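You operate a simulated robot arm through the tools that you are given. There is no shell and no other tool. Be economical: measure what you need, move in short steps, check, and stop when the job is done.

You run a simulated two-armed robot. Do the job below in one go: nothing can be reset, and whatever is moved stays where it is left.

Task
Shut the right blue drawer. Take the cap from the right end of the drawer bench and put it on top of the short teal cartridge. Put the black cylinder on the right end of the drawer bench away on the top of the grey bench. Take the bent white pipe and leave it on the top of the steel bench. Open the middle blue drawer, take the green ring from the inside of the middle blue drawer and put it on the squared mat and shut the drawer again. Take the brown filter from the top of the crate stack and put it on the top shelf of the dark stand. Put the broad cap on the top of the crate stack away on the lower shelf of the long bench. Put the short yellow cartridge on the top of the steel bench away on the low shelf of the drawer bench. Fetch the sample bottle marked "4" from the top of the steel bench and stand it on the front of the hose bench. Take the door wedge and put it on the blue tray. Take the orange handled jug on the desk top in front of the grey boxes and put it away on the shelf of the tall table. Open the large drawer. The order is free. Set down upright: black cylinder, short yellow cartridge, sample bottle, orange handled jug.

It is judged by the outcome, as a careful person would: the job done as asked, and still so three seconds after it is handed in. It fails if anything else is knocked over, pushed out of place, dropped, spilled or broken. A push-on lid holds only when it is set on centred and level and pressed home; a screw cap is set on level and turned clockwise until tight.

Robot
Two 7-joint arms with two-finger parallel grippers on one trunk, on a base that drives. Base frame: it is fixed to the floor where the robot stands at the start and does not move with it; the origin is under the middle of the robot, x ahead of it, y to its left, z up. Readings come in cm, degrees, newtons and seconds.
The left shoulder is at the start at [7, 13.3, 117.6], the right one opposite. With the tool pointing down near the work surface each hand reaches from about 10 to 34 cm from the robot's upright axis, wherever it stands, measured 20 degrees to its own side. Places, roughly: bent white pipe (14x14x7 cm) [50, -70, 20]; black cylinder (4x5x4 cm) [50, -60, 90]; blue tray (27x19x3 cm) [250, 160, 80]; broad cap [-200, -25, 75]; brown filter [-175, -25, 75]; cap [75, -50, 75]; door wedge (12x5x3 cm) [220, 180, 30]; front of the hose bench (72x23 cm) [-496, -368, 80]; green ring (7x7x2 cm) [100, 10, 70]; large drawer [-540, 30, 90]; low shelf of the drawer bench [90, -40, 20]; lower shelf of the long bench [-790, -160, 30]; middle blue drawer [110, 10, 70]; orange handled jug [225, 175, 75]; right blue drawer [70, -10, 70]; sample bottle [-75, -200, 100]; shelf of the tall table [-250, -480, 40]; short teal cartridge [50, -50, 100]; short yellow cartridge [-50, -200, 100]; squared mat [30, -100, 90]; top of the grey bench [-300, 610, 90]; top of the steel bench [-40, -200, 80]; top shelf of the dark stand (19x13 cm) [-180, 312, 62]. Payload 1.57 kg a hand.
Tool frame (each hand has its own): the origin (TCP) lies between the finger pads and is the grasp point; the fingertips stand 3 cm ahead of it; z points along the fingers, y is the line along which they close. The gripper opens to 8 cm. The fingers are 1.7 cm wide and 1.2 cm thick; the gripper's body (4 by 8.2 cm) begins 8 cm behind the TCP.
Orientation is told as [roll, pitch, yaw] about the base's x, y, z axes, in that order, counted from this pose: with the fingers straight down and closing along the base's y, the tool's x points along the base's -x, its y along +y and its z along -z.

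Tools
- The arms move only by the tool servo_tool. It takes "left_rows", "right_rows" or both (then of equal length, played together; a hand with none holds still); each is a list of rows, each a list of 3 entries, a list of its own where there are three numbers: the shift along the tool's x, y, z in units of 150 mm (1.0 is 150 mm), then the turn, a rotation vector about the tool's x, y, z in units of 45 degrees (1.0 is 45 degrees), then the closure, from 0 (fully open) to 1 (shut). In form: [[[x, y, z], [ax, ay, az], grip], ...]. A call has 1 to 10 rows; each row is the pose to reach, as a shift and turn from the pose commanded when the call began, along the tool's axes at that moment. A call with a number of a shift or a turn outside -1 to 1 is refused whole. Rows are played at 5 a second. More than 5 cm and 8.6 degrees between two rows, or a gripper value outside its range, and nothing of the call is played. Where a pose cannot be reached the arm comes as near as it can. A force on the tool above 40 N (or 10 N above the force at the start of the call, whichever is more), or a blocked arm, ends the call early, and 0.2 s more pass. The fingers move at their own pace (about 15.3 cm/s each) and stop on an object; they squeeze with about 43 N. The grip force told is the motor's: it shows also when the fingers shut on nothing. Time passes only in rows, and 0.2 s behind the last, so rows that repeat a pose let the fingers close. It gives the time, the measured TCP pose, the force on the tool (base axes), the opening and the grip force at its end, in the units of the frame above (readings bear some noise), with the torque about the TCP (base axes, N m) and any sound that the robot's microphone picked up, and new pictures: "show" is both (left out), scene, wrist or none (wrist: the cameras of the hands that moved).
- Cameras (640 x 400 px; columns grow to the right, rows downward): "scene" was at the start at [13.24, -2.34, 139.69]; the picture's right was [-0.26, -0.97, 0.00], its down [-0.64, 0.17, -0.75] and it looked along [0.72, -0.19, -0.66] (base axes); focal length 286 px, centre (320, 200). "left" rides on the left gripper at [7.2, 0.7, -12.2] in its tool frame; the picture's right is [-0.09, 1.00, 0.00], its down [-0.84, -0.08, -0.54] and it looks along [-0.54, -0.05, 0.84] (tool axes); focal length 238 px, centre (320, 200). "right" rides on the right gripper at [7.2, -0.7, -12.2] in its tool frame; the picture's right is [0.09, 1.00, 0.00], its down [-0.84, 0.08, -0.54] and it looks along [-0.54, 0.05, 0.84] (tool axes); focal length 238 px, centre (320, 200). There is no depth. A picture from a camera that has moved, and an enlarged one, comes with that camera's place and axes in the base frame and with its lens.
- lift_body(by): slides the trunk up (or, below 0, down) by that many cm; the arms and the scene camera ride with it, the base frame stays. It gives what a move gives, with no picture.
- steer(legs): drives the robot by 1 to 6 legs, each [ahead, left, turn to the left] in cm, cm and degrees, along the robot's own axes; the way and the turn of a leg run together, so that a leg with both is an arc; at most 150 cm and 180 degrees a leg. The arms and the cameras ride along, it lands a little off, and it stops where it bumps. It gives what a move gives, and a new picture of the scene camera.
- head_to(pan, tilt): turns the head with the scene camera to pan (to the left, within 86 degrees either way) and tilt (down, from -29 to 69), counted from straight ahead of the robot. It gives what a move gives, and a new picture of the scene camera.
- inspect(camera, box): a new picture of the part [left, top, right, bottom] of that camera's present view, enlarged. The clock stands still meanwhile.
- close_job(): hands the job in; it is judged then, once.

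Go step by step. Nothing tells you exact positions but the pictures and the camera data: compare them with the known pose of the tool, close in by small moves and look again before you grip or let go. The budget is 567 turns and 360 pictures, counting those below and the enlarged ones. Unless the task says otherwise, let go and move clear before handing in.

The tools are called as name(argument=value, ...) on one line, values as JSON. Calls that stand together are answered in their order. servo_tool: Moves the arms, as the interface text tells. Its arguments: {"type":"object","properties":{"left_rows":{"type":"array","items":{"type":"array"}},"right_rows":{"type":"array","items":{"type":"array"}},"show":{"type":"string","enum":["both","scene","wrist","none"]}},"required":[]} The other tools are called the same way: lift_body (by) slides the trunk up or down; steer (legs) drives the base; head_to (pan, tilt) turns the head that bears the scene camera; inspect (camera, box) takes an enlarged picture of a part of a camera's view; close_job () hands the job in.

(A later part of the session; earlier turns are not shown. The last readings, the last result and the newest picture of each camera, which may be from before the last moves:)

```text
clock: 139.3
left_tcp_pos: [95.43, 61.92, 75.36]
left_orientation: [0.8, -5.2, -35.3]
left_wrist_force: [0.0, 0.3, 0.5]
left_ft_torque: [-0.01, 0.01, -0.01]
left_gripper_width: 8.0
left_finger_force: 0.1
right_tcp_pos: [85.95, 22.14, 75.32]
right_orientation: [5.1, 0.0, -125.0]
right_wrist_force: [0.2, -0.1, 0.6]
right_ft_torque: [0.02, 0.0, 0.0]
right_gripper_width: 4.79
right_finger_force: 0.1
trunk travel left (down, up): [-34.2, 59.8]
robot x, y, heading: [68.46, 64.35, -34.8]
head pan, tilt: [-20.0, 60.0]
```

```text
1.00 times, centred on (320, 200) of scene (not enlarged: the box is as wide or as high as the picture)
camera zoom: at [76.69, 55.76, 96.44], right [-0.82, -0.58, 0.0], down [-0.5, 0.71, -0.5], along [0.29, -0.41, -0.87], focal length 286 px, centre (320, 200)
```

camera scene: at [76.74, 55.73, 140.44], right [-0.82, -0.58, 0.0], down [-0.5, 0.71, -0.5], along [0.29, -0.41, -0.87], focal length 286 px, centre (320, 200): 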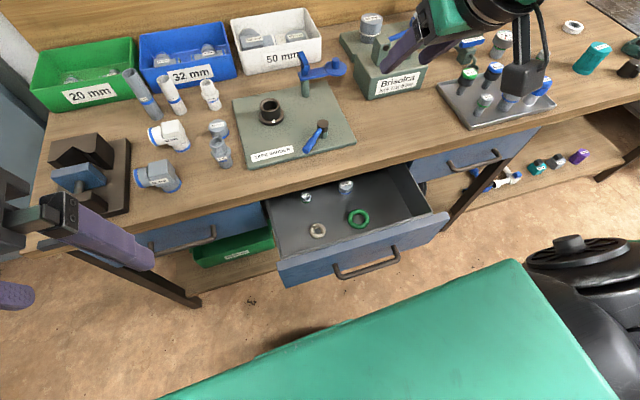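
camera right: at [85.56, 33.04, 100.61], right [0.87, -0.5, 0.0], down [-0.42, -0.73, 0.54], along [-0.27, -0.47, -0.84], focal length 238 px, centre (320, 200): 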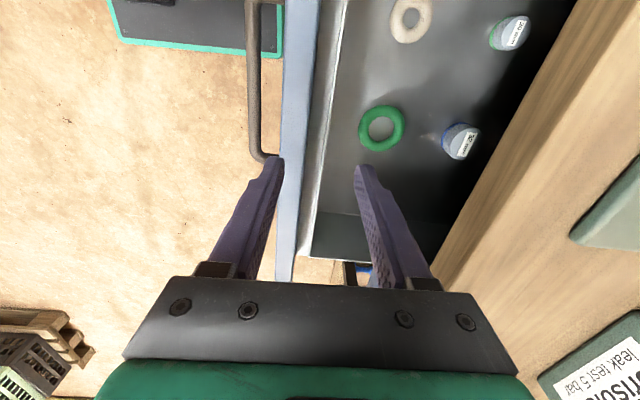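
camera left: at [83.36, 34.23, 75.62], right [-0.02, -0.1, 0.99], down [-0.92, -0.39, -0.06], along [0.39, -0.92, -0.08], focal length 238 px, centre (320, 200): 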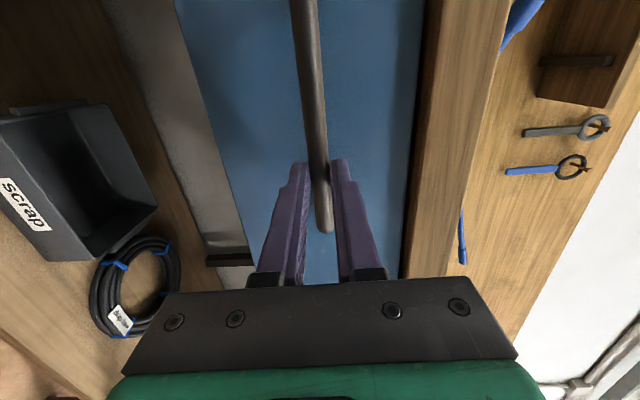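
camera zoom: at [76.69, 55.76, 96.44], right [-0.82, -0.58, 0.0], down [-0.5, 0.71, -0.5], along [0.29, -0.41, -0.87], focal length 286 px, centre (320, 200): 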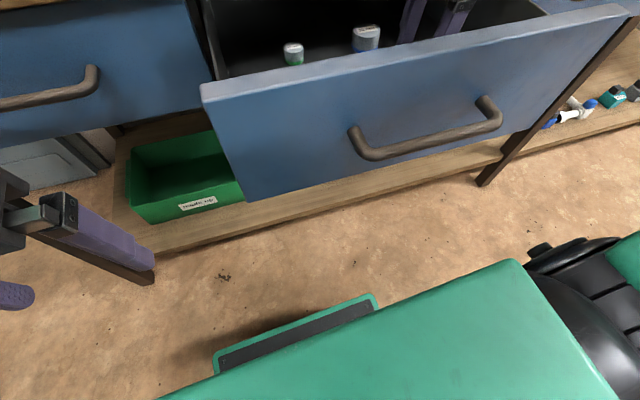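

Aligned. Lowering 5.4 cm with the arm and closing.

servo_tool(right_rows=[[[0, -0.01, 0.12], [0, 0, 0], 0.4], [[0, -0.02, 0.24], [0, 0, 0], 0.4], [[0, -0.025, 0.3], [0, 0, 0], 0.4], [[0, -0.03, 0.355], [0, 0, 0], 0.4], [[0, -0.03, 0.355], [0, 0, 0], 1], [[0, -0.03, 0.355], [0, 0, 0], 1], [[0, -0.03, 0.355], [0, 0, 0], 1]], show="wrist")

```text
clock: 140.2
left_tcp_pos: [95.32, 62.02, 75.42]
left_orientation: [0.6, -5.2, -35.4]
left_wrist_force: [0.1, 0.0, -0.9]
left_ft_torque: [0.0, 0.0, -0.02]
left_gripper_width: 8.01
left_finger_force: 0.1
right_tcp_pos: [86.1, 21.92, 71.13]
right_orientation: [5.9, -0.1, -125.2]
right_wrist_force: [-3.7, -2.1, 25.4]
right_ft_torque: [0.37, 0.79, 0.17]
right_gripper_width: 4.78
right_finger_force: 0.2
trunk travel left (down, up): [-34.2, 59.8]
robot x, y, heading: [68.81, 63.89, -34.8]
head pan, tilt: [-20.0, 60.0]
stopped in row 4 (right hand): the force on the tool passed its limit at 50 N (the readings are from after the stop); the commanded pose is now the measured one
camera right: at [88.53, 29.0, 83.27], right [0.86, -0.49, 0.1], down [-0.46, -0.7, 0.55], along [-0.2, -0.52, -0.83], focal length 238 px, centre (320, 200)
```

right: 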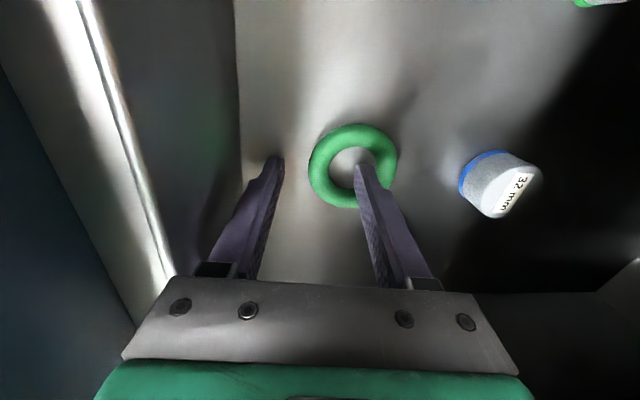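

Tips touched something at tip height ~68 (floor). The right finger is inside the hole; I'll ease up slightly and close.

servo_tool(right_rows=[[[0, 0, -0.02], [0, 0, 0], 0.4], [[0, 0, -0.02], [0, 0, 0], 1], [[0, 0, -0.02], [0, 0, 0], 1], [[0, 0, -0.02], [0, 0, 0], 1]], show="wrist")

```text
clock: 141.2
left_tcp_pos: [95.5, 61.97, 75.4]
left_orientation: [0.8, -5.1, -35.3]
left_wrist_force: [-0.3, 0.5, -1.2]
left_ft_torque: [0.01, 0.02, 0.0]
left_gripper_width: 8.0
left_finger_force: 0.1
right_tcp_pos: [86.1, 21.95, 71.07]
right_orientation: [5.5, 0.0, -125.0]
right_wrist_force: [-0.5, -0.1, 0.8]
right_ft_torque: [-0.01, -0.02, -0.02]
right_gripper_width: 1.48
right_finger_force: 30.9
trunk travel left (down, up): [-34.2, 59.8]
robot x, y, heading: [68.51, 64.38, -34.9]
head pan, tilt: [-20.0, 60.0]
camera right: at [88.57, 28.94, 83.22], right [0.86, -0.49, 0.1], down [-0.46, -0.7, 0.55], along [-0.2, -0.52, -0.83], focal length 238 px, centre (320, 200)
```

right: 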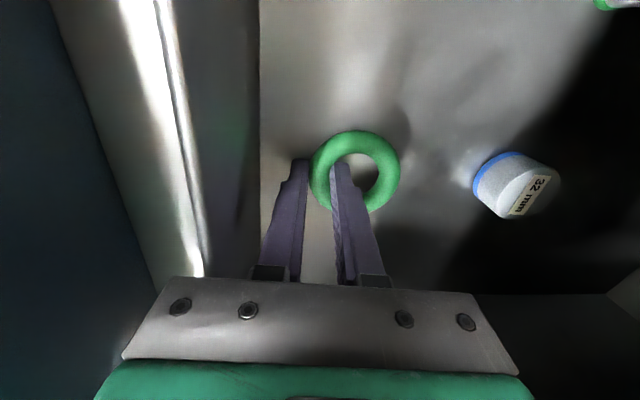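

The ring is gripped (1.5 cm). Lift it out, back away and shift right so the left hand can shut the drawer.

lift_body(by=42)

steer(legs=[[-22, 0, 0], [0, -36, 0]])

servo_tool(left_rows=[[[-0.25, 0, 0], [0, -0.1, 0], 1], [[-0.5, 0, 0], [0, -0.25, 0], 1], [[-0.7, 0, 0], [0, -0.4, 0], 1], [[-0.85, 0, -0.2], [0, -0.55, 0], 1], [[-0.9, 0, -0.2], [0, -0.7, 0], 1], [[-0.95, 0, -0.2], [0, -0.85, 0], 1], [[-1, 0, -0.2], [0, -1, 0], 1]], show="none")

```text
refused: 42 is not a number from -40 to 40
```

```text
clock: 142.7
left_tcp_pos: [81.5, 71.73, 75.33]
left_orientation: [0.8, -5.0, -35.1]
left_wrist_force: [0.1, -0.6, -0.3]
left_ft_torque: [-0.03, 0.01, 0.01]
left_gripper_width: 8.0
left_finger_force: 0.0
right_tcp_pos: [72.74, 31.3, 71.01]
right_orientation: [7.1, 0.4, -125.9]
right_wrist_force: [6.7, -3.1, -1.7]
right_ft_torque: [0.14, 0.62, -0.23]
right_gripper_width: 1.46
right_finger_force: 30.8
trunk travel left (down, up): [-34.2, 59.8]
robot x, y, heading: [54.62, 74.06, -34.8]
head pan, tilt: [-20.0, 60.0]
stopped in leg 1: the force on the tool passed its limit at 124 N (the readings are from after the stop); the commanded pose is now the measured one
camera scene: at [62.78, 65.48, 96.41], right [-0.82, -0.58, 0.0], down [-0.5, 0.71, -0.5], along [0.29, -0.41, -0.87], focal length 286 px, centre (320, 200)
```

scene: 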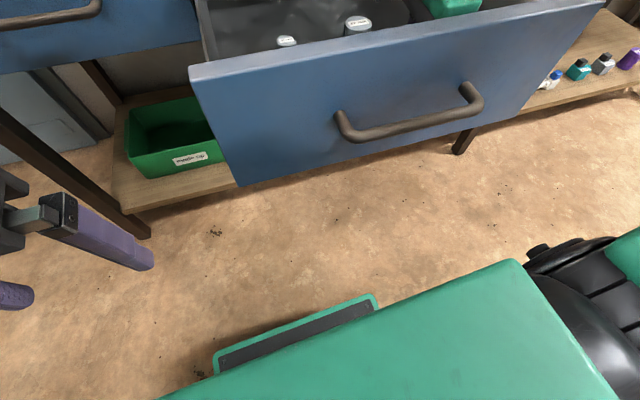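

```text
clock: 144.3
left_tcp_pos: [94.8, 60.94, 83.19]
left_orientation: [1.2, -50.0, -36.2]
left_wrist_force: [0.7, 0.1, 0.7]
left_ft_torque: [0.03, -0.01, 0.0]
left_gripper_width: 0.0
left_finger_force: 20.5
left hand out of reach, approached as far as the arm can: row 5, 6, 7
right_tcp_pos: [72.58, 31.28, 71.18]
right_orientation: [6.9, 0.4, -125.9]
right_wrist_force: [7.3, -6.7, 0.2]
right_ft_torque: [0.59, 0.74, -0.13]
right_gripper_width: 1.45
right_finger_force: 31.0
trunk travel left (down, up): [-34.2, 59.8]
robot x, y, heading: [54.97, 74.19, -34.9]
head pan, tilt: [-20.0, 60.0]
```

The lift was refused (limit 40) and the drive pulled the drawer further out with my hand inside. I'll ease forward to unload it, then check.

steer(legs=[[4, 0, 0]])

inspect(camera="right", box=[0, 0, 640, 400])

```text
clock: 145.2
left_tcp_pos: [98.06, 58.89, 83.24]
left_orientation: [1.3, -49.9, -36.0]
left_wrist_force: [-0.5, 0.3, -0.6]
left_ft_torque: [0.0, 0.02, 0.02]
left_gripper_width: 0.0
left_finger_force: 20.9
right_tcp_pos: [75.86, 29.12, 71.24]
right_orientation: [7.0, 0.5, -125.7]
right_wrist_force: [0.3, 0.1, -0.9]
right_ft_torque: [-0.01, 0.02, 0.01]
right_gripper_width: 1.46
right_finger_force: 30.4
trunk travel left (down, up): [-34.2, 59.8]
robot x, y, heading: [57.72, 71.8, -34.6]
head pan, tilt: [-20.0, 60.0]
camera scene: at [65.97, 63.26, 96.42], right [-0.82, -0.58, 0.0], down [-0.5, 0.71, -0.5], along [0.29, -0.41, -0.87], focal length 286 px, centre (320, 200)
```

scene: 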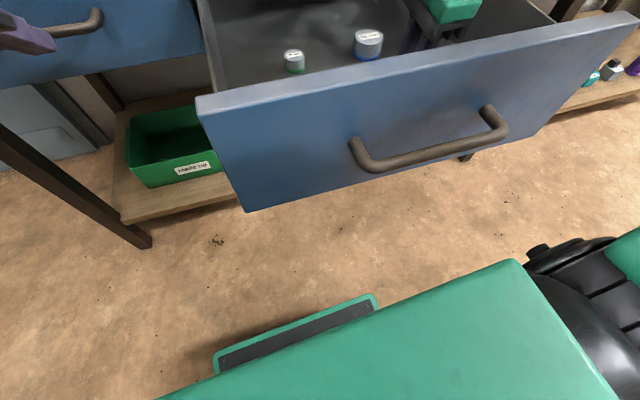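

```text
1.00 times, centred on (320, 200) of right (not enlarged: the box is as wide or as high as the picture)
camera zoom: at [78.25, 36.12, 83.37], right [0.85, -0.5, 0.12], down [-0.48, -0.69, 0.54], along [-0.19, -0.52, -0.83], focal length 238 px, centre (320, 200)
```

zoom: 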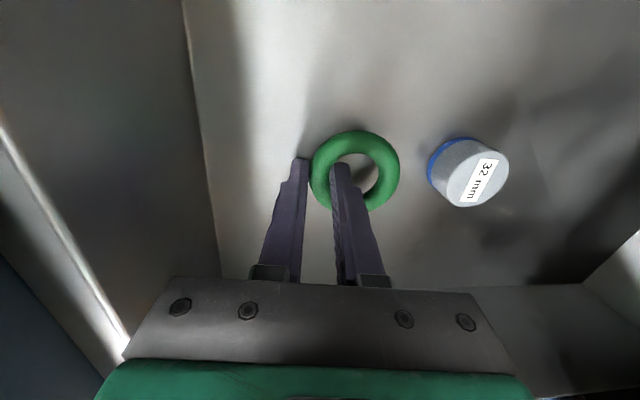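

Everything inside is upright and the ring is held. Lift now.

lift_body(by=38)

```text
clock: 148.9
left_tcp_pos: [97.98, 59.05, 121.21]
left_orientation: [1.3, -50.0, -35.9]
left_wrist_force: [0.0, -0.4, 0.5]
left_ft_torque: [0.01, -0.02, 0.01]
left_gripper_width: 0.0
left_finger_force: 21.3
right_tcp_pos: [75.89, 29.15, 109.23]
right_orientation: [7.0, 0.4, -125.8]
right_wrist_force: [0.3, 0.2, 0.5]
right_ft_torque: [-0.02, 0.0, -0.01]
right_gripper_width: 1.44
right_finger_force: 30.7
trunk travel left (down, up): [-72.2, 21.8]
robot x, y, heading: [57.78, 71.79, -34.4]
head pan, tilt: [-20.0, 60.0]
```

steer(legs=[[-24, 0, 0], [0, -35, 0]])

servo_tool(left_rows=[[[0, 0, 0], [0, -0.17, 0], 1], [[0, 0, 0], [0, -0.34, 0], 1], [[0, 0, 0], [0, -0.51, 0], 1], [[0, 0, 0], [0, -0.68, 0], 1], [[0, 0, 0], [0, -0.85, 0], 1]], show="none")

head_to(pan=0, tilt=48)

```text
clock: 152.5
left_tcp_pos: [58.33, 44.65, 121.18]
left_orientation: [1.1, -50.0, -35.1]
left_wrist_force: [-0.6, 0.0, -0.6]
left_ft_torque: [0.0, 0.01, -0.01]
left_gripper_width: 0.0
left_finger_force: 21.4
right_tcp_pos: [36.68, 14.24, 109.22]
right_orientation: [7.1, 0.3, -125.1]
right_wrist_force: [-0.3, -0.4, -0.5]
right_ft_torque: [0.01, 0.0, 0.02]
right_gripper_width: 1.47
right_finger_force: 30.8
trunk travel left (down, up): [-72.2, 21.8]
robot x, y, heading: [17.77, 56.97, -34.1]
head pan, tilt: [-20.0, 60.0]
camera scene: at [26.17, 48.49, 134.44], right [-0.81, -0.59, 0.0], down [-0.51, 0.7, -0.5], along [0.29, -0.41, -0.87], focal length 286 px, centre (320, 200)
```

scene: 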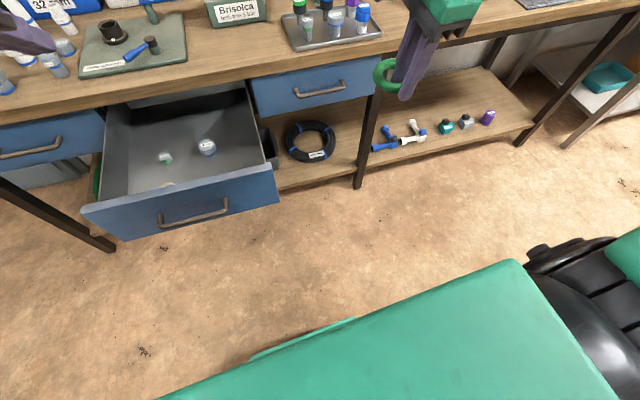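

```text
clock: 153.7
left_tcp_pos: [59.23, 38.03, 124.09]
left_orientation: [11.8, -69.1, -48.2]
left_wrist_force: [0.4, 0.3, 0.8]
left_ft_torque: [-0.01, -0.01, 0.0]
left_gripper_width: 0.0
left_finger_force: 21.4
left hand out of reach, approached as far as the arm can: row 1, 2, 3, 4, 5
right_tcp_pos: [36.68, 14.08, 109.09]
right_orientation: [6.9, 0.4, -125.0]
right_wrist_force: [0.5, -0.2, 0.5]
right_ft_torque: [0.03, 0.02, 0.01]
right_gripper_width: 1.47
right_finger_force: 30.7
trunk travel left (down, up): [-72.2, 21.8]
robot x, y, heading: [18.02, 57.08, -33.9]
head pan, tilt: [-20.0, 60.0]
```

```text
clock: 154.6
left_tcp_pos: [59.05, 38.3, 124.15]
left_orientation: [11.3, -69.2, -47.9]
left_wrist_force: [0.4, 0.3, -0.7]
left_ft_torque: [0.02, 0.0, 0.05]
left_gripper_width: 0.01
left_finger_force: 21.6
right_tcp_pos: [36.42, 14.27, 109.3]
right_orientation: [7.1, 0.4, -125.1]
right_wrist_force: [0.2, 0.2, 0.0]
right_ft_torque: [0.01, 0.0, 0.01]
right_gripper_width: 1.46
right_finger_force: 30.8
trunk travel left (down, up): [-72.2, 21.8]
robot x, y, heading: [17.94, 56.53, -34.4]
head pan, tilt: [0.0, 48.0]
camera scene: at [28.68, 49.38, 135.97], right [-0.56, -0.83, 0.0], down [-0.62, 0.42, -0.67], along [0.55, -0.38, -0.74], focal length 286 px, centre (320, 200)
```

scene: 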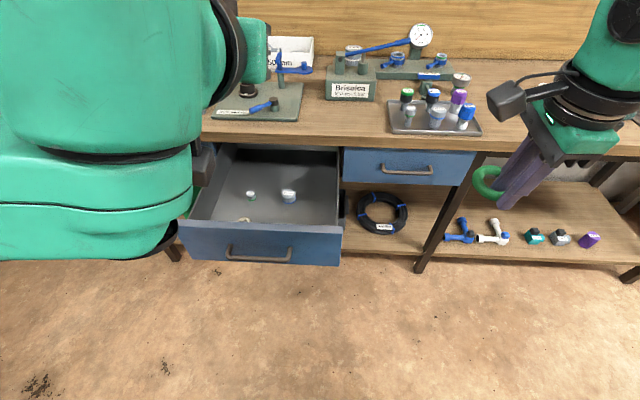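

The left arm can't pitch further in this posture; I'll return it to its stowed pose and do the rest of the drawer with the right hand after placing the ring.

servo_tool(left_rows=[[[0, 0, 0], [0, 0.17, 0], 1], [[0, 0, 0], [0, 0.34, 0], 1], [[0, 0, 0], [0, 0.51, 0], 1], [[0, 0, 0], [0, 0.68, 0], 1], [[0, 0, 0], [0, 0.85, 0], 1], [[0, 0, 0], [0, 1, 0], 1]], show="none")

```text
clock: 156.0
left_tcp_pos: [59.07, 38.36, 124.09]
left_orientation: [4.5, -24.3, -39.2]
left_wrist_force: [0.2, -1.1, -0.6]
left_ft_torque: [0.04, 0.07, 0.02]
left_gripper_width: 0.0
left_finger_force: 21.0
right_tcp_pos: [36.53, 14.17, 109.15]
right_orientation: [7.0, 0.3, -125.2]
right_wrist_force: [0.4, 0.2, -1.0]
right_ft_torque: [0.01, 0.04, 0.01]
right_gripper_width: 1.43
right_finger_force: 30.7
trunk travel left (down, up): [-72.2, 21.8]
robot x, y, heading: [17.86, 56.55, -34.0]
head pan, tilt: [0.0, 48.0]
```

servo_tool(left_rows=[[[0.2, 0.1, 0.05], [0, 0.15, 0], 1], [[0.4, 0.2, 0.1], [0, 0.3, 0], 1], [[0.6, 0.3, 0.1], [0, 0.45, 0], 1], [[0.8, 0.4, 0.1], [0, 0.45, 0], 1], [[1, 0.5, 0.1], [0, 0.45, 0], 1]], show="none")

servo_tool(left_rows=[[[0, 0, 0], [0, 0, 0.15], 1], [[0, 0, 0], [0, 0, 0.3], 1], [[0, 0, 0], [0, 0, 0.45], 1], [[0, 0, 0], [0, 0, 0.6], 1]], show="none")

```text
clock: 157.2
left_tcp_pos: [53.17, 52.98, 117.2]
left_orientation: [4.1, -4.3, -37.5]
left_wrist_force: [-0.1, 0.5, 0.0]
left_ft_torque: [-0.01, -0.03, 0.03]
left_gripper_width: 0.01
left_finger_force: 21.4
right_tcp_pos: [36.51, 14.49, 109.44]
right_orientation: [7.1, 0.4, -125.1]
right_wrist_force: [0.4, 0.4, -0.1]
right_ft_torque: [-0.01, -0.04, 0.02]
right_gripper_width: 1.42
right_finger_force: 30.6
trunk travel left (down, up): [-72.2, 21.8]
robot x, y, heading: [17.68, 56.9, -34.1]
head pan, tilt: [0.0, 48.0]
```

```text
clock: 158.2
left_tcp_pos: [53.33, 52.84, 117.01]
left_orientation: [5.6, -2.0, -64.6]
left_wrist_force: [-0.2, 0.2, 1.0]
left_ft_torque: [-0.03, 0.0, -0.02]
left_gripper_width: 0.02
left_finger_force: 20.8
right_tcp_pos: [36.56, 14.28, 109.17]
right_orientation: [7.1, 0.4, -125.1]
right_wrist_force: [-0.1, 0.3, 0.4]
right_ft_torque: [0.01, 0.0, 0.01]
right_gripper_width: 1.46
right_finger_force: 30.7
trunk travel left (down, up): [-72.2, 21.8]
robot x, y, heading: [17.62, 56.47, -34.3]
head pan, tilt: [0.0, 48.0]
```

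Now drive right along the bench to the mat (ring target about [28,-86]).

steer(legs=[[0, -87, 0], [38, 0, 0]])

inspect(camera="right", box=[0, 0, 640, 400])

```text
clock: 164.9
left_tcp_pos: [33.71, -44.86, 116.95]
left_orientation: [5.6, -2.2, -65.7]
left_wrist_force: [-0.9, 0.2, -0.2]
left_ft_torque: [0.0, 0.0, 0.02]
left_gripper_width: 0.0
left_finger_force: 20.7
right_tcp_pos: [16.08, -82.95, 109.27]
right_orientation: [7.1, 0.4, -126.3]
right_wrist_force: [-0.1, -0.1, 1.1]
right_ft_torque: [-0.01, 0.04, -0.01]
right_gripper_width: 1.42
right_finger_force: 29.7
trunk travel left (down, up): [-72.2, 21.8]
robot x, y, heading: [-1.56, -40.27, -35.5]
head pan, tilt: [0.0, 48.0]
camera scene: at [9.01, -47.74, 135.98], right [-0.58, -0.82, 0.0], down [-0.61, 0.43, -0.67], along [0.55, -0.39, -0.74], focal length 286 px, centre (320, 200)
```

scene: 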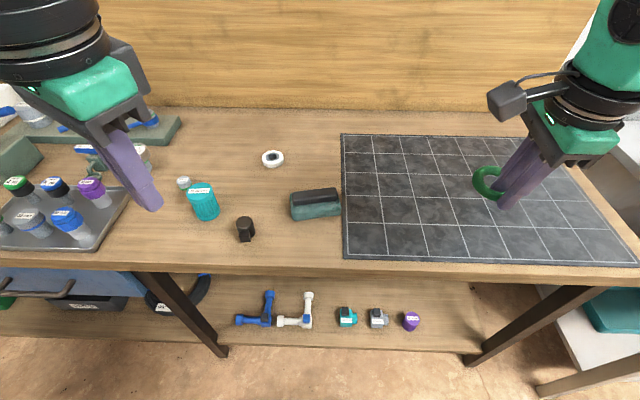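

```text
1.00 times, centred on (320, 200) of right (not enlarged: the box is as wide or as high as the picture)
camera zoom: at [18.41, -75.95, 121.46], right [0.85, -0.51, 0.12], down [-0.49, -0.68, 0.54], along [-0.19, -0.52, -0.83], focal length 238 px, centre (320, 200)
```

zoom: 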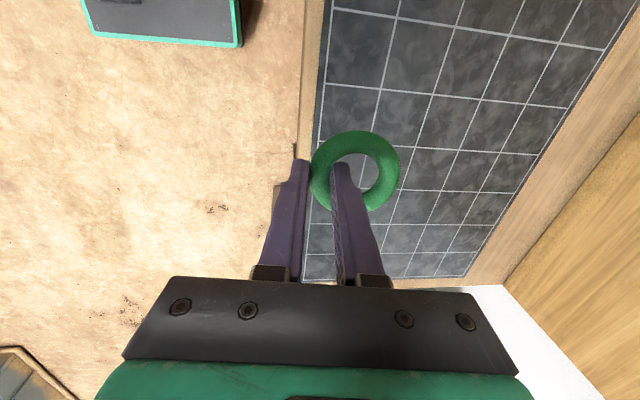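

The ring hangs at the mat's near edge. I'll roll ahead 9 cm and lower.

steer(legs=[[9, 0, 0]])

lift_body(by=-15)

inspect(camera="right", box=[0, 0, 640, 400])

```text
clock: 166.0
left_tcp_pos: [40.8, -49.68, 117.2]
left_orientation: [5.7, -2.2, -65.7]
left_wrist_force: [-0.2, -0.5, 0.2]
left_ft_torque: [0.02, 0.0, -0.01]
left_gripper_width: 0.01
left_finger_force: 20.8
right_tcp_pos: [23.05, -88.03, 109.37]
right_orientation: [7.2, 0.3, -126.3]
right_wrist_force: [0.2, 0.4, 0.0]
right_ft_torque: [0.0, 0.01, -0.01]
right_gripper_width: 1.42
right_finger_force: 30.7
trunk travel left (down, up): [-72.2, 21.8]
robot x, y, heading: [5.87, -45.35, -35.2]
head pan, tilt: [0.0, 48.0]
camera scene: at [16.03, -52.68, 136.0], right [-0.58, -0.82, 0.0], down [-0.61, 0.43, -0.67], along [0.55, -0.39, -0.74], focal length 286 px, centre (320, 200)
```

scene: 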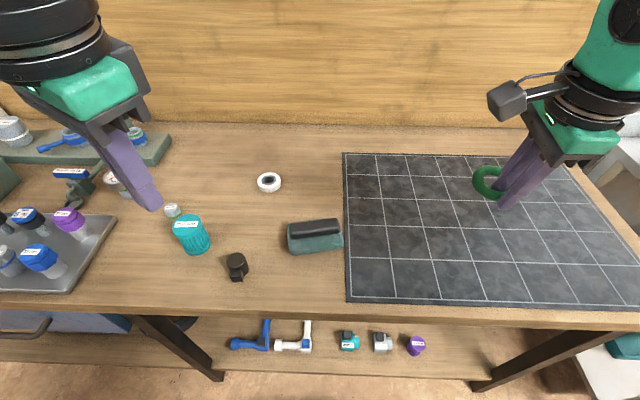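

```text
clock: 167.8
left_tcp_pos: [40.95, -49.81, 101.99]
left_orientation: [5.6, -1.9, -65.7]
left_wrist_force: [0.6, 0.2, -1.0]
left_ft_torque: [-0.02, -0.04, 0.01]
left_gripper_width: 0.01
left_finger_force: 20.9
right_tcp_pos: [23.42, -87.99, 94.25]
right_orientation: [7.1, 0.4, -126.3]
right_wrist_force: [0.3, -0.3, -0.4]
right_ft_torque: [0.0, -0.02, 0.01]
right_gripper_width: 1.39
right_finger_force: 30.1
trunk travel left (down, up): [-57.2, 36.8]
robot x, y, heading: [5.57, -45.28, -35.1]
head pan, tilt: [0.0, 48.0]
```

```text
1.00 times, centred on (320, 200) of right (not enlarged: the box is as wide or as high as the picture)
camera zoom: at [25.65, -81.03, 106.44], right [0.85, -0.51, 0.12], down [-0.49, -0.68, 0.54], along [-0.19, -0.52, -0.83], focal length 238 px, centre (320, 200)
```

zoom: 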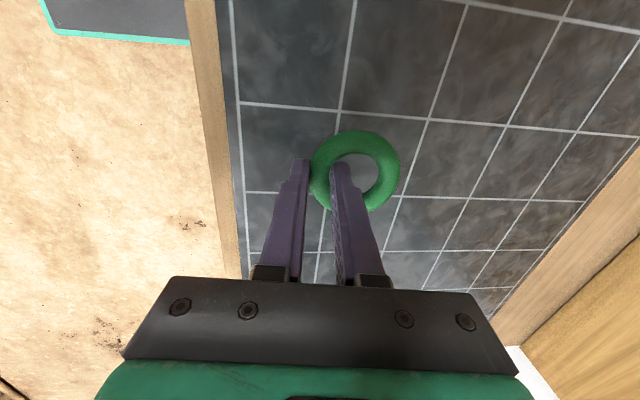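

servo_tool(right_rows=[[[0, 0, 0.04], [0, 0, 0], 1], [[0, 0, 0.08], [0, 0, 0], 1], [[0, 0, 0.12], [0, 0, 0], 1], [[0, 0, 0.16], [0, 0, 0], 1]], show="none")

```text
clock: 168.8
left_tcp_pos: [40.9, -49.95, 102.05]
left_orientation: [5.7, -2.1, -65.7]
left_wrist_force: [-0.6, -0.2, 0.3]
left_ft_torque: [-0.01, 0.0, -0.01]
left_gripper_width: 0.01
left_finger_force: 21.4
right_tcp_pos: [23.65, -88.03, 91.89]
right_orientation: [7.0, 0.4, -126.3]
right_wrist_force: [-0.1, -0.5, 0.6]
right_ft_torque: [-0.03, 0.0, 0.02]
right_gripper_width: 1.41
right_finger_force: 30.9
trunk travel left (down, up): [-57.2, 36.8]
robot x, y, heading: [5.69, -44.94, -35.2]
head pan, tilt: [0.0, 48.0]
```

servo_tool(right_rows=[[[0, 0, 0.03], [0, 0, 0], 1], [[0, 0, 0.06], [0, 0, 0], 1], [[0, 0, 0.09], [0, 0, 0], 1]], show="wrist")

```text
clock: 169.6
left_tcp_pos: [40.85, -49.85, 102.12]
left_orientation: [5.6, -2.0, -65.7]
left_wrist_force: [-0.1, 0.1, -0.5]
left_ft_torque: [0.02, 0.0, 0.0]
left_gripper_width: 0.0
left_finger_force: 21.4
right_tcp_pos: [23.77, -88.26, 90.73]
right_orientation: [7.1, 0.4, -126.2]
right_wrist_force: [0.1, 0.0, 0.0]
right_ft_torque: [0.0, -0.03, -0.02]
right_gripper_width: 1.42
right_finger_force: 29.8
trunk travel left (down, up): [-57.2, 36.8]
robot x, y, heading: [5.39, -45.33, -35.4]
head pan, tilt: [0.0, 48.0]
camera right: at [26.05, -81.19, 102.82], right [0.85, -0.51, 0.12], down [-0.49, -0.68, 0.54], along [-0.19, -0.52, -0.83], focal length 238 px, centre (320, 200)
```

right: 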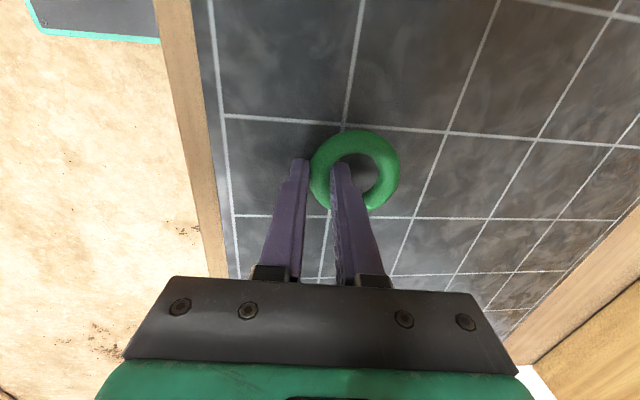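

servo_tool(right_rows=[[[0, 0, 0.03], [0, 0, 0], 1], [[0, 0, 0.06], [0, 0, 0], 1], [[0, 0, 0.09], [0, 0, 0], 1]], show="none")

```text
clock: 170.4
left_tcp_pos: [40.89, -49.74, 102.31]
left_orientation: [5.6, -2.1, -65.7]
left_wrist_force: [0.4, -0.9, 0.3]
left_ft_torque: [0.01, 0.01, -0.03]
left_gripper_width: 0.0
left_finger_force: 21.4
right_tcp_pos: [23.76, -88.26, 89.62]
right_orientation: [7.4, 0.3, -126.3]
right_wrist_force: [-1.6, -3.9, 19.3]
right_ft_torque: [0.03, 0.28, 0.06]
right_gripper_width: 1.38
right_finger_force: 30.1
trunk travel left (down, up): [-57.2, 36.8]
robot x, y, heading: [5.59, -45.14, -35.2]
head pan, tilt: [0.0, 48.0]
```

Touched the mat (19 N). Let go and rise.

servo_tool(right_rows=[[[0, 0, 0], [0, 0, 0], 0.4], [[0, 0, 0], [0, 0, 0], 0.4], [[0, 0, -0.2], [0, 0, 0], 0.4], [[0, 0, -0.5], [0, 0, 0], 0.4], [[0, 0, -0.8], [0, 0, 0], 0.4]], show="wrist")

```text
clock: 170.8
left_tcp_pos: [41.14, -49.88, 102.01]
left_orientation: [5.6, -2.0, -65.7]
left_wrist_force: [-0.4, -0.1, -0.1]
left_ft_torque: [0.01, 0.0, 0.01]
left_gripper_width: 0.0
left_finger_force: 20.8
right_tcp_pos: [24.42, -88.73, 89.74]
right_orientation: [8.3, 0.3, -126.3]
right_wrist_force: [7.4, -6.7, 10.5]
right_ft_torque: [-0.26, -0.21, 0.07]
right_gripper_width: 3.77
right_finger_force: 0.0
trunk travel left (down, up): [-57.2, 36.8]
robot x, y, heading: [5.52, -45.2, -35.1]
head pan, tilt: [0.0, 48.0]
stopped in row 1 (right hand): the force on the tool passed its limit at 43 N (the readings are from after the stop); the commanded pose is now the measured one
camera right: at [26.52, -81.55, 101.84], right [0.85, -0.51, 0.15], down [-0.5, -0.68, 0.54], along [-0.18, -0.53, -0.83], focal length 238 px, centre (320, 200)
```

right: 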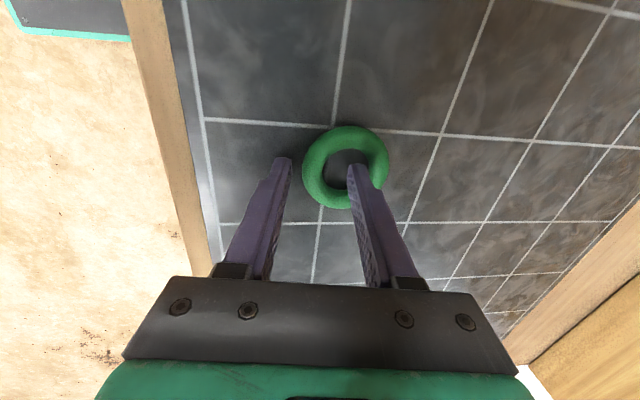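

servo_tool(right_rows=[[[0, 0, 0], [0, 0, 0], 0.58], [[0, 0, -0.15], [0, 0, 0], 0.58], [[0, 0, -0.4], [0, 0, 0], 0.58], [[0, 0, -0.7], [0, 0, 0], 0.58]], show="wrist")

```text
clock: 171.8
left_tcp_pos: [40.89, -49.8, 102.11]
left_orientation: [5.6, -2.1, -65.7]
left_wrist_force: [0.6, 0.0, 0.1]
left_ft_torque: [-0.02, -0.01, 0.0]
left_gripper_width: 0.0
left_finger_force: 21.5
right_tcp_pos: [22.58, -87.81, 99.87]
right_orientation: [8.0, 0.4, -126.5]
right_wrist_force: [0.0, 0.3, -1.2]
right_ft_torque: [0.0, 0.0, 0.01]
right_gripper_width: 3.36
right_finger_force: 0.1
trunk travel left (down, up): [-57.2, 36.8]
robot x, y, heading: [5.61, -45.19, -35.2]
head pan, tilt: [0.0, 48.0]
camera right: at [24.84, -80.74, 112.11], right [0.85, -0.51, 0.14], down [-0.5, -0.68, 0.54], along [-0.18, -0.53, -0.83], focal length 238 px, centre (320, 200)
```

right: 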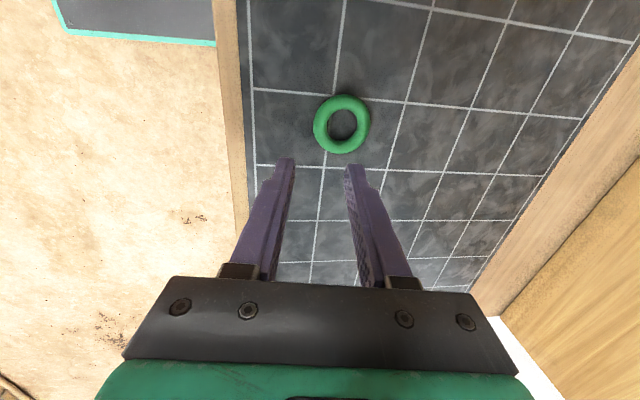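

Ring done. Next the cap: it triangulates to about [69,-49.7,87] and the teal cartridge's top to [57.5,-51.4,93.3]. Raise, drive left and close in.

lift_body(by=18)

steer(legs=[[0, 57, 0], [8, 0, 0]])

inspect(camera="right", box=[0, 0, 640, 400])

```text
clock: 173.8
left_tcp_pos: [40.98, -49.89, 120.04]
left_orientation: [5.6, -1.9, -65.8]
left_wrist_force: [-0.1, -0.5, -0.4]
left_ft_torque: [-0.02, -0.02, -0.05]
left_gripper_width: 0.01
left_finger_force: 21.4
right_tcp_pos: [22.72, -87.99, 117.97]
right_orientation: [8.0, 0.4, -126.3]
right_wrist_force: [0.1, 0.6, 0.3]
right_ft_torque: [0.01, 0.0, 0.01]
right_gripper_width: 3.33
right_finger_force: 0.2
trunk travel left (down, up): [-75.2, 18.8]
robot x, y, heading: [6.12, -45.49, -35.0]
head pan, tilt: [0.0, 48.0]
```

```text
clock: 177.5
left_tcp_pos: [77.94, -10.55, 120.22]
left_orientation: [5.7, -2.3, -65.5]
left_wrist_force: [-0.1, 0.5, -0.4]
left_ft_torque: [-0.06, -0.02, 0.0]
left_gripper_width: 0.0
left_finger_force: 21.2
right_tcp_pos: [59.83, -48.79, 117.97]
right_orientation: [8.2, 0.5, -126.1]
right_wrist_force: [-0.2, 0.1, 0.1]
right_ft_torque: [0.02, -0.02, 0.02]
right_gripper_width: 3.32
right_finger_force: 0.0
trunk travel left (down, up): [-75.2, 18.8]
robot x, y, heading: [43.01, -6.27, -35.3]
head pan, tilt: [0.0, 48.0]
camera scene: at [53.19, -13.6, 139.02], right [-0.57, -0.82, 0.0], down [-0.61, 0.43, -0.67], along [0.55, -0.39, -0.74], focal length 286 px, centre (320, 200)
```

scene: 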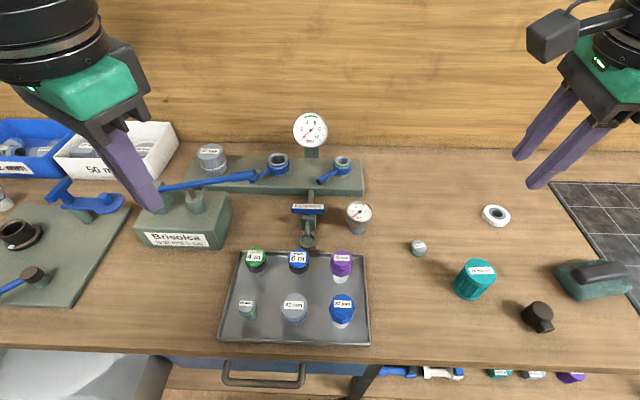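

```text
1.00 times, centred on (320, 200) of right (not enlarged: the box is as wide or as high as the picture)
camera zoom: at [61.89, -41.54, 130.2], right [0.85, -0.51, 0.14], down [-0.5, -0.68, 0.54], along [-0.18, -0.53, -0.83], focal length 238 px, centre (320, 200)
```

zoom: 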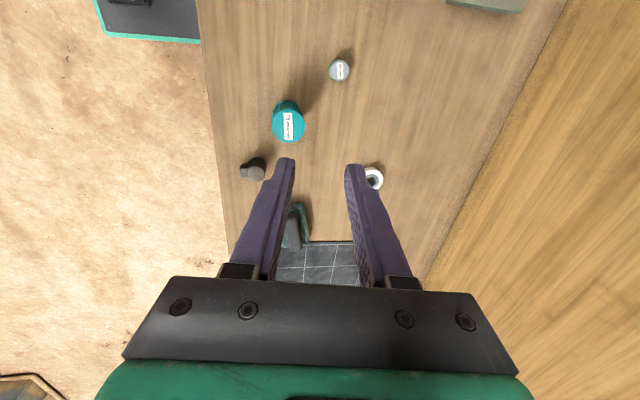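

servo_tool(right_rows=[[[0.1, 0.17, 0], [0, 0, 0], 0.35], [[0.2, 0.34, 0], [0, 0, 0], 0.35], [[0.29, 0.5, 0.03], [0, 0, 0], 0.35]], show="none")

lift_body(by=-18)

inspect(camera="right", box=[0, 0, 640, 400])

```text
clock: 178.3
left_tcp_pos: [78.58, -10.88, 120.07]
left_orientation: [5.5, -1.9, -65.5]
left_wrist_force: [0.6, -0.7, -0.2]
left_ft_torque: [-0.02, 0.03, 0.05]
left_gripper_width: 0.0
left_finger_force: 21.1
right_tcp_pos: [69.06, -50.12, 118.57]
right_orientation: [7.9, 0.4, -126.2]
right_wrist_force: [-0.2, 0.1, 0.1]
right_ft_torque: [0.0, 0.03, -0.04]
right_gripper_width: 5.21
right_finger_force: 0.1
trunk travel left (down, up): [-75.2, 18.8]
robot x, y, heading: [42.93, -5.99, -35.3]
head pan, tilt: [0.0, 48.0]
```

```text
clock: 180.3
left_tcp_pos: [78.2, -10.84, 102.23]
left_orientation: [5.6, -2.1, -65.5]
left_wrist_force: [0.2, 0.0, -0.4]
left_ft_torque: [0.04, -0.02, -0.01]
left_gripper_width: 0.0
left_finger_force: 20.9
right_tcp_pos: [68.7, -50.02, 100.7]
right_orientation: [8.0, 0.5, -126.2]
right_wrist_force: [0.4, 0.0, -0.3]
right_ft_torque: [0.02, 0.01, 0.0]
right_gripper_width: 5.19
right_finger_force: 0.1
trunk travel left (down, up): [-57.2, 36.8]
robot x, y, heading: [42.65, -6.21, -34.8]
head pan, tilt: [0.0, 48.0]
```

```text
1.00 times, centred on (320, 200) of right (not enlarged: the box is as wide or as high as the picture)
camera zoom: at [70.9, -42.86, 112.79], right [0.85, -0.51, 0.14], down [-0.5, -0.68, 0.54], along [-0.18, -0.53, -0.83], focal length 238 px, centre (320, 200)
```

zoom: 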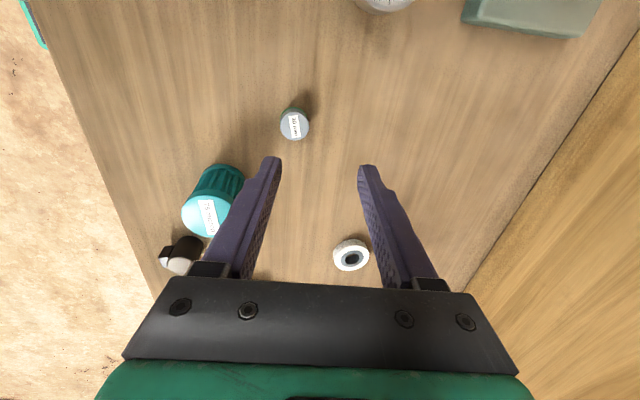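

I'll raise the left hand out of the way while nudging the right over the cap.

servo_tool(left_rows=[[[0, 0, -0.2], [0, 0, 0], 1], [[0, 0, -0.4], [0, 0, 0], 1], [[0, 0, -0.6], [0, 0, 0], 1], [[0, 0, -0.8], [0, 0, 0], 1]], right_rows=[[[0.01, -0.02, 0], [0, 0, 0], 0.35], [[0.02, -0.04, 0], [0, 0, 0], 0.35], [[0.033, -0.075, 0], [0, 0, 0], 0.35], [[0.033, -0.075, 0], [0, 0, 0], 0.35]], show="none")

```text
clock: 181.3
left_tcp_pos: [76.89, -10.91, 114.07]
left_orientation: [5.6, -2.1, -65.6]
left_wrist_force: [-0.7, 0.1, 0.7]
left_ft_torque: [-0.01, 0.0, 0.03]
left_gripper_width: 0.02
left_finger_force: 21.5
right_tcp_pos: [68.08, -49.05, 100.52]
right_orientation: [8.1, 0.5, -126.2]
right_wrist_force: [-0.2, -0.3, 0.2]
right_ft_torque: [-0.02, 0.0, 0.01]
right_gripper_width: 5.19
right_finger_force: 0.0
trunk travel left (down, up): [-57.2, 36.8]
robot x, y, heading: [43.12, -6.5, -35.0]
head pan, tilt: [0.0, 48.0]
```

lift_body(by=-7.5)

inspect(camera="right", box=[120, 60, 500, 300])

```text
clock: 182.5
left_tcp_pos: [77.08, -10.95, 106.56]
left_orientation: [5.6, -2.1, -65.4]
left_wrist_force: [-1.0, 0.8, -0.6]
left_ft_torque: [0.0, -0.03, -0.03]
left_gripper_width: 0.01
left_finger_force: 21.1
right_tcp_pos: [68.2, -48.98, 93.14]
right_orientation: [8.0, 0.4, -126.2]
right_wrist_force: [1.2, 0.1, -0.7]
right_ft_torque: [0.01, 0.04, -0.01]
right_gripper_width: 5.18
right_finger_force: 0.1
trunk travel left (down, up): [-49.7, 44.3]
robot x, y, heading: [42.87, -6.29, -35.2]
head pan, tilt: [0.0, 48.0]
```

```text
1.67 times, centred on (310, 180) of right
camera zoom: at [70.35, -41.82, 105.16], right [0.85, -0.51, 0.14], down [-0.5, -0.68, 0.54], along [-0.18, -0.53, -0.83], focal length 397 px, centre (337, 233)
```

zoom: 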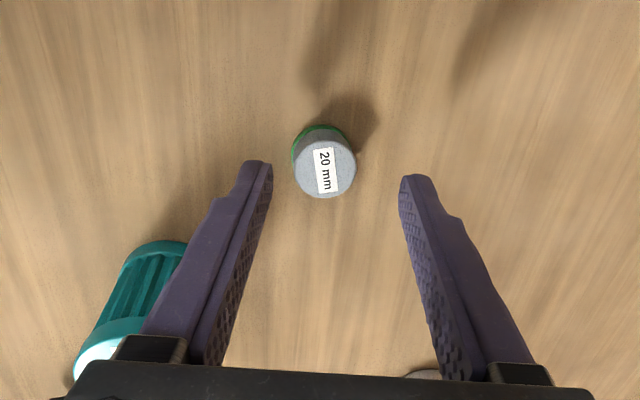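

Cap centred between the fingers. Lower 3 cm and close.

servo_tool(right_rows=[[[0, -0.01, 0.07], [0, 0, 0], 0.35], [[0, -0.02, 0.14], [0, 0, 0], 0.35], [[0, -0.03, 0.2], [0, 0, 0], 0.35], [[0, -0.03, 0.2], [0, 0, 0], 1], [[0, -0.03, 0.2], [0, 0, 0], 1], [[0, -0.03, 0.2], [0, 0, 0], 1]], show="wrist")

```text
clock: 183.9
left_tcp_pos: [76.93, -10.88, 106.55]
left_orientation: [5.5, -2.1, -65.5]
left_wrist_force: [-0.1, -0.3, -0.3]
left_ft_torque: [0.0, 0.02, 0.0]
left_gripper_width: 0.0
left_finger_force: 21.4
right_tcp_pos: [68.24, -48.91, 90.16]
right_orientation: [8.1, 0.5, -126.2]
right_wrist_force: [0.7, -1.9, 4.7]
right_ft_torque: [-0.05, 0.07, 0.03]
right_gripper_width: 2.53
right_finger_force: 36.4
trunk travel left (down, up): [-49.7, 44.3]
robot x, y, heading: [43.14, -6.64, -35.1]
head pan, tilt: [0.0, 48.0]
camera right: at [70.45, -41.79, 102.3], right [0.85, -0.51, 0.14], down [-0.5, -0.68, 0.54], along [-0.18, -0.53, -0.83], focal length 238 px, centre (320, 200)
```

right: 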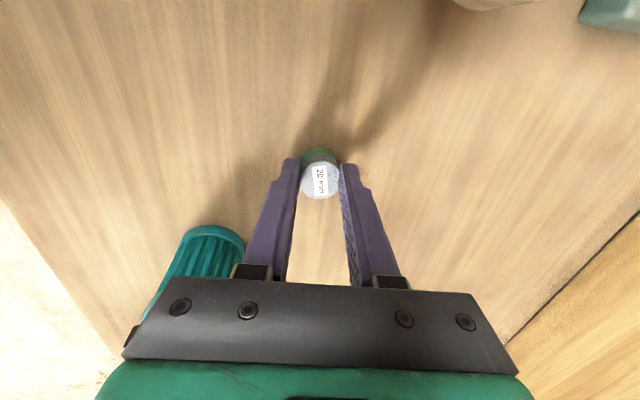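

Cap gripped. Lift and move over the teal cartridge.

lift_body(by=11)

servo_tool(right_rows=[[[-0.12, -0.14, -0.02], [0, 0, 0], 1], [[-0.24, -0.28, -0.04], [0, 0, 0], 1], [[-0.36, -0.42, -0.06], [0, 0, 0], 1], [[-0.48, -0.551, -0.08], [0, 0, 0], 1]], show="wrist")

```text
clock: 185.3
left_tcp_pos: [77.14, -10.93, 117.46]
left_orientation: [5.6, -2.0, -65.5]
left_wrist_force: [0.0, -0.2, 1.1]
left_ft_torque: [0.04, 0.02, 0.0]
left_gripper_width: 0.0
left_finger_force: 21.3
right_tcp_pos: [68.48, -49.0, 101.14]
right_orientation: [8.0, 0.5, -126.2]
right_wrist_force: [1.4, -0.7, 0.7]
right_ft_torque: [0.02, 0.0, 0.03]
right_gripper_width: 2.6
right_finger_force: 37.4
trunk travel left (down, up): [-60.7, 33.3]
robot x, y, heading: [42.63, -6.27, -35.2]
head pan, tilt: [0.0, 48.0]
```

```text
clock: 186.3
left_tcp_pos: [76.93, -11.05, 117.71]
left_orientation: [5.7, -2.2, -65.5]
left_wrist_force: [0.5, 1.0, 0.3]
left_ft_torque: [0.02, 0.0, 0.0]
left_gripper_width: 0.01
left_finger_force: 21.3
right_tcp_pos: [57.42, -49.85, 101.08]
right_orientation: [8.1, 0.5, -126.2]
right_wrist_force: [0.4, 0.4, -0.7]
right_ft_torque: [0.0, -0.01, 0.0]
right_gripper_width: 2.56
right_finger_force: 36.5
trunk travel left (down, up): [-60.7, 33.3]
robot x, y, heading: [42.81, -6.08, -34.9]
head pan, tilt: [0.0, 48.0]
camera right: at [59.55, -42.72, 113.24], right [0.85, -0.51, 0.14], down [-0.5, -0.68, 0.54], along [-0.18, -0.53, -0.83], focal length 238 px, centre (320, 200)
```

right: 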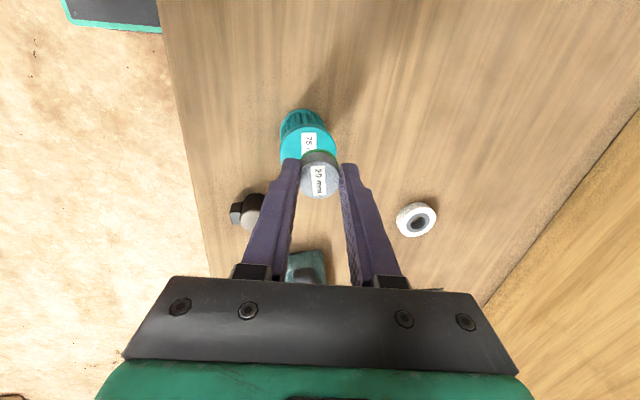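

Aligned within a few mm. Lower gently onto the cartridge.

servo_tool(right_rows=[[[-0.02, -0.013, 0.04], [0, 0, 0], 1], [[-0.02, -0.02, 0.08], [0, 0, 0], 1], [[-0.02, -0.027, 0.12], [0, 0, 0], 1], [[-0.02, -0.034, 0.16], [0, 0, 0], 1], [[-0.02, -0.04, 0.2], [0, 0, 0], 1]], show="none")

```text
clock: 187.5
left_tcp_pos: [77.11, -10.92, 117.52]
left_orientation: [5.5, -2.0, -65.4]
left_wrist_force: [0.1, -0.1, -0.5]
left_ft_torque: [-0.02, 0.02, 0.0]
left_gripper_width: 0.02
left_finger_force: 20.9
right_tcp_pos: [57.02, -49.85, 98.22]
right_orientation: [8.0, 0.6, -126.2]
right_wrist_force: [0.1, 0.6, 0.2]
right_ft_torque: [-0.04, 0.01, 0.02]
right_gripper_width: 2.58
right_finger_force: 37.2
trunk travel left (down, up): [-60.7, 33.3]
robot x, y, heading: [42.87, -6.1, -35.0]
head pan, tilt: [0.0, 48.0]
```

servo_tool(right_rows=[[[0, -0.005, 0.02], [0, 0, 0], 1], [[0, -0.008, 0.04], [0, 0, 0], 1], [[0, -0.01, 0.06], [0, 0, 0], 1], [[0, -0.013, 0.08], [0, 0, 0], 1]], show="wrist")

```text
clock: 188.5
left_tcp_pos: [76.86, -10.54, 117.57]
left_orientation: [5.6, -2.2, -65.5]
left_wrist_force: [0.5, 0.6, -0.6]
left_ft_torque: [-0.01, 0.0, 0.02]
left_gripper_width: 0.0
left_finger_force: 22.0
right_tcp_pos: [57.06, -49.71, 97.17]
right_orientation: [8.4, 0.4, -126.2]
right_wrist_force: [0.1, -4.7, 30.3]
right_ft_torque: [-0.21, 0.28, 0.03]
right_gripper_width: 2.61
right_finger_force: 36.8
trunk travel left (down, up): [-60.7, 33.3]
robot x, y, heading: [43.0, -6.21, -35.1]
head pan, tilt: [0.0, 48.0]
camera right: at [59.08, -42.49, 109.29], right [0.85, -0.51, 0.15], down [-0.5, -0.68, 0.54], along [-0.18, -0.53, -0.83], focal length 238 px, centre (320, 200)
```

right: 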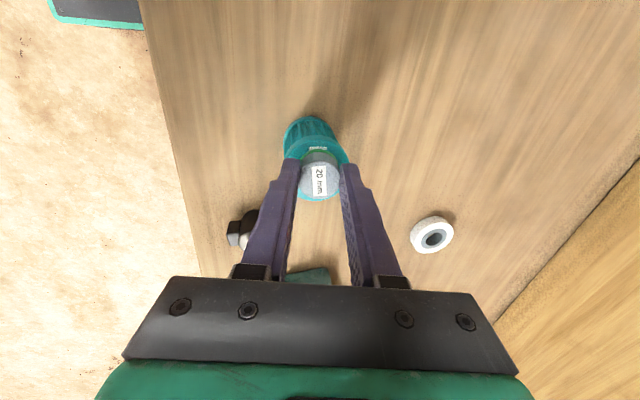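

Firm contact (30 N), cap centred on the cartridge. Relax slightly, open and rise.

servo_tool(right_rows=[[[0, 0, -0.02], [0, 0, 0], 1], [[0, 0, -0.02], [0, 0, 0], 0.5], [[0, 0, -0.02], [0, 0, 0], 0.5], [[0, 0.02, -0.15], [0, 0, 0], 0.5], [[0, 0.04, -0.4], [0, 0, 0], 0.5], [[0, 0.06, -0.6], [0, 0, 0], 0.5]], show="wrist")

```text
clock: 189.9
left_tcp_pos: [77.18, -10.86, 117.51]
left_orientation: [5.7, -2.2, -65.5]
left_wrist_force: [-0.5, 0.5, 0.8]
left_ft_torque: [-0.02, 0.01, -0.02]
left_gripper_width: 0.0
left_finger_force: 21.1
right_tcp_pos: [56.81, -49.63, 105.92]
right_orientation: [8.0, 0.4, -126.2]
right_wrist_force: [0.4, -0.1, 0.6]
right_ft_torque: [-0.01, 0.01, 0.0]
right_gripper_width: 4.0
right_finger_force: 0.0
trunk travel left (down, up): [-60.7, 33.3]
robot x, y, heading: [42.68, -6.11, -35.2]
head pan, tilt: [0.0, 48.0]
camera right: at [58.93, -42.45, 118.1], right [0.85, -0.51, 0.14], down [-0.5, -0.68, 0.54], along [-0.18, -0.53, -0.83], focal length 238 px, centre (320, 200)
```

right: 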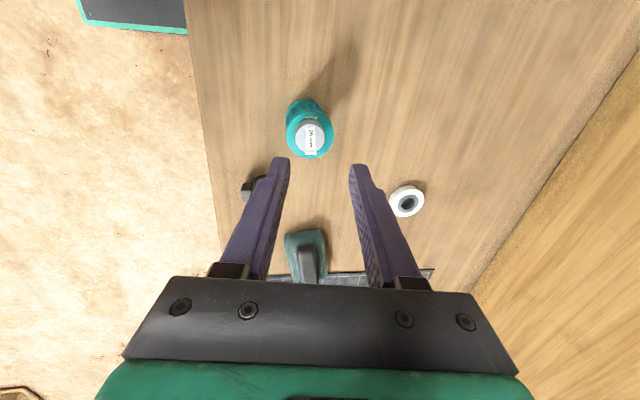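

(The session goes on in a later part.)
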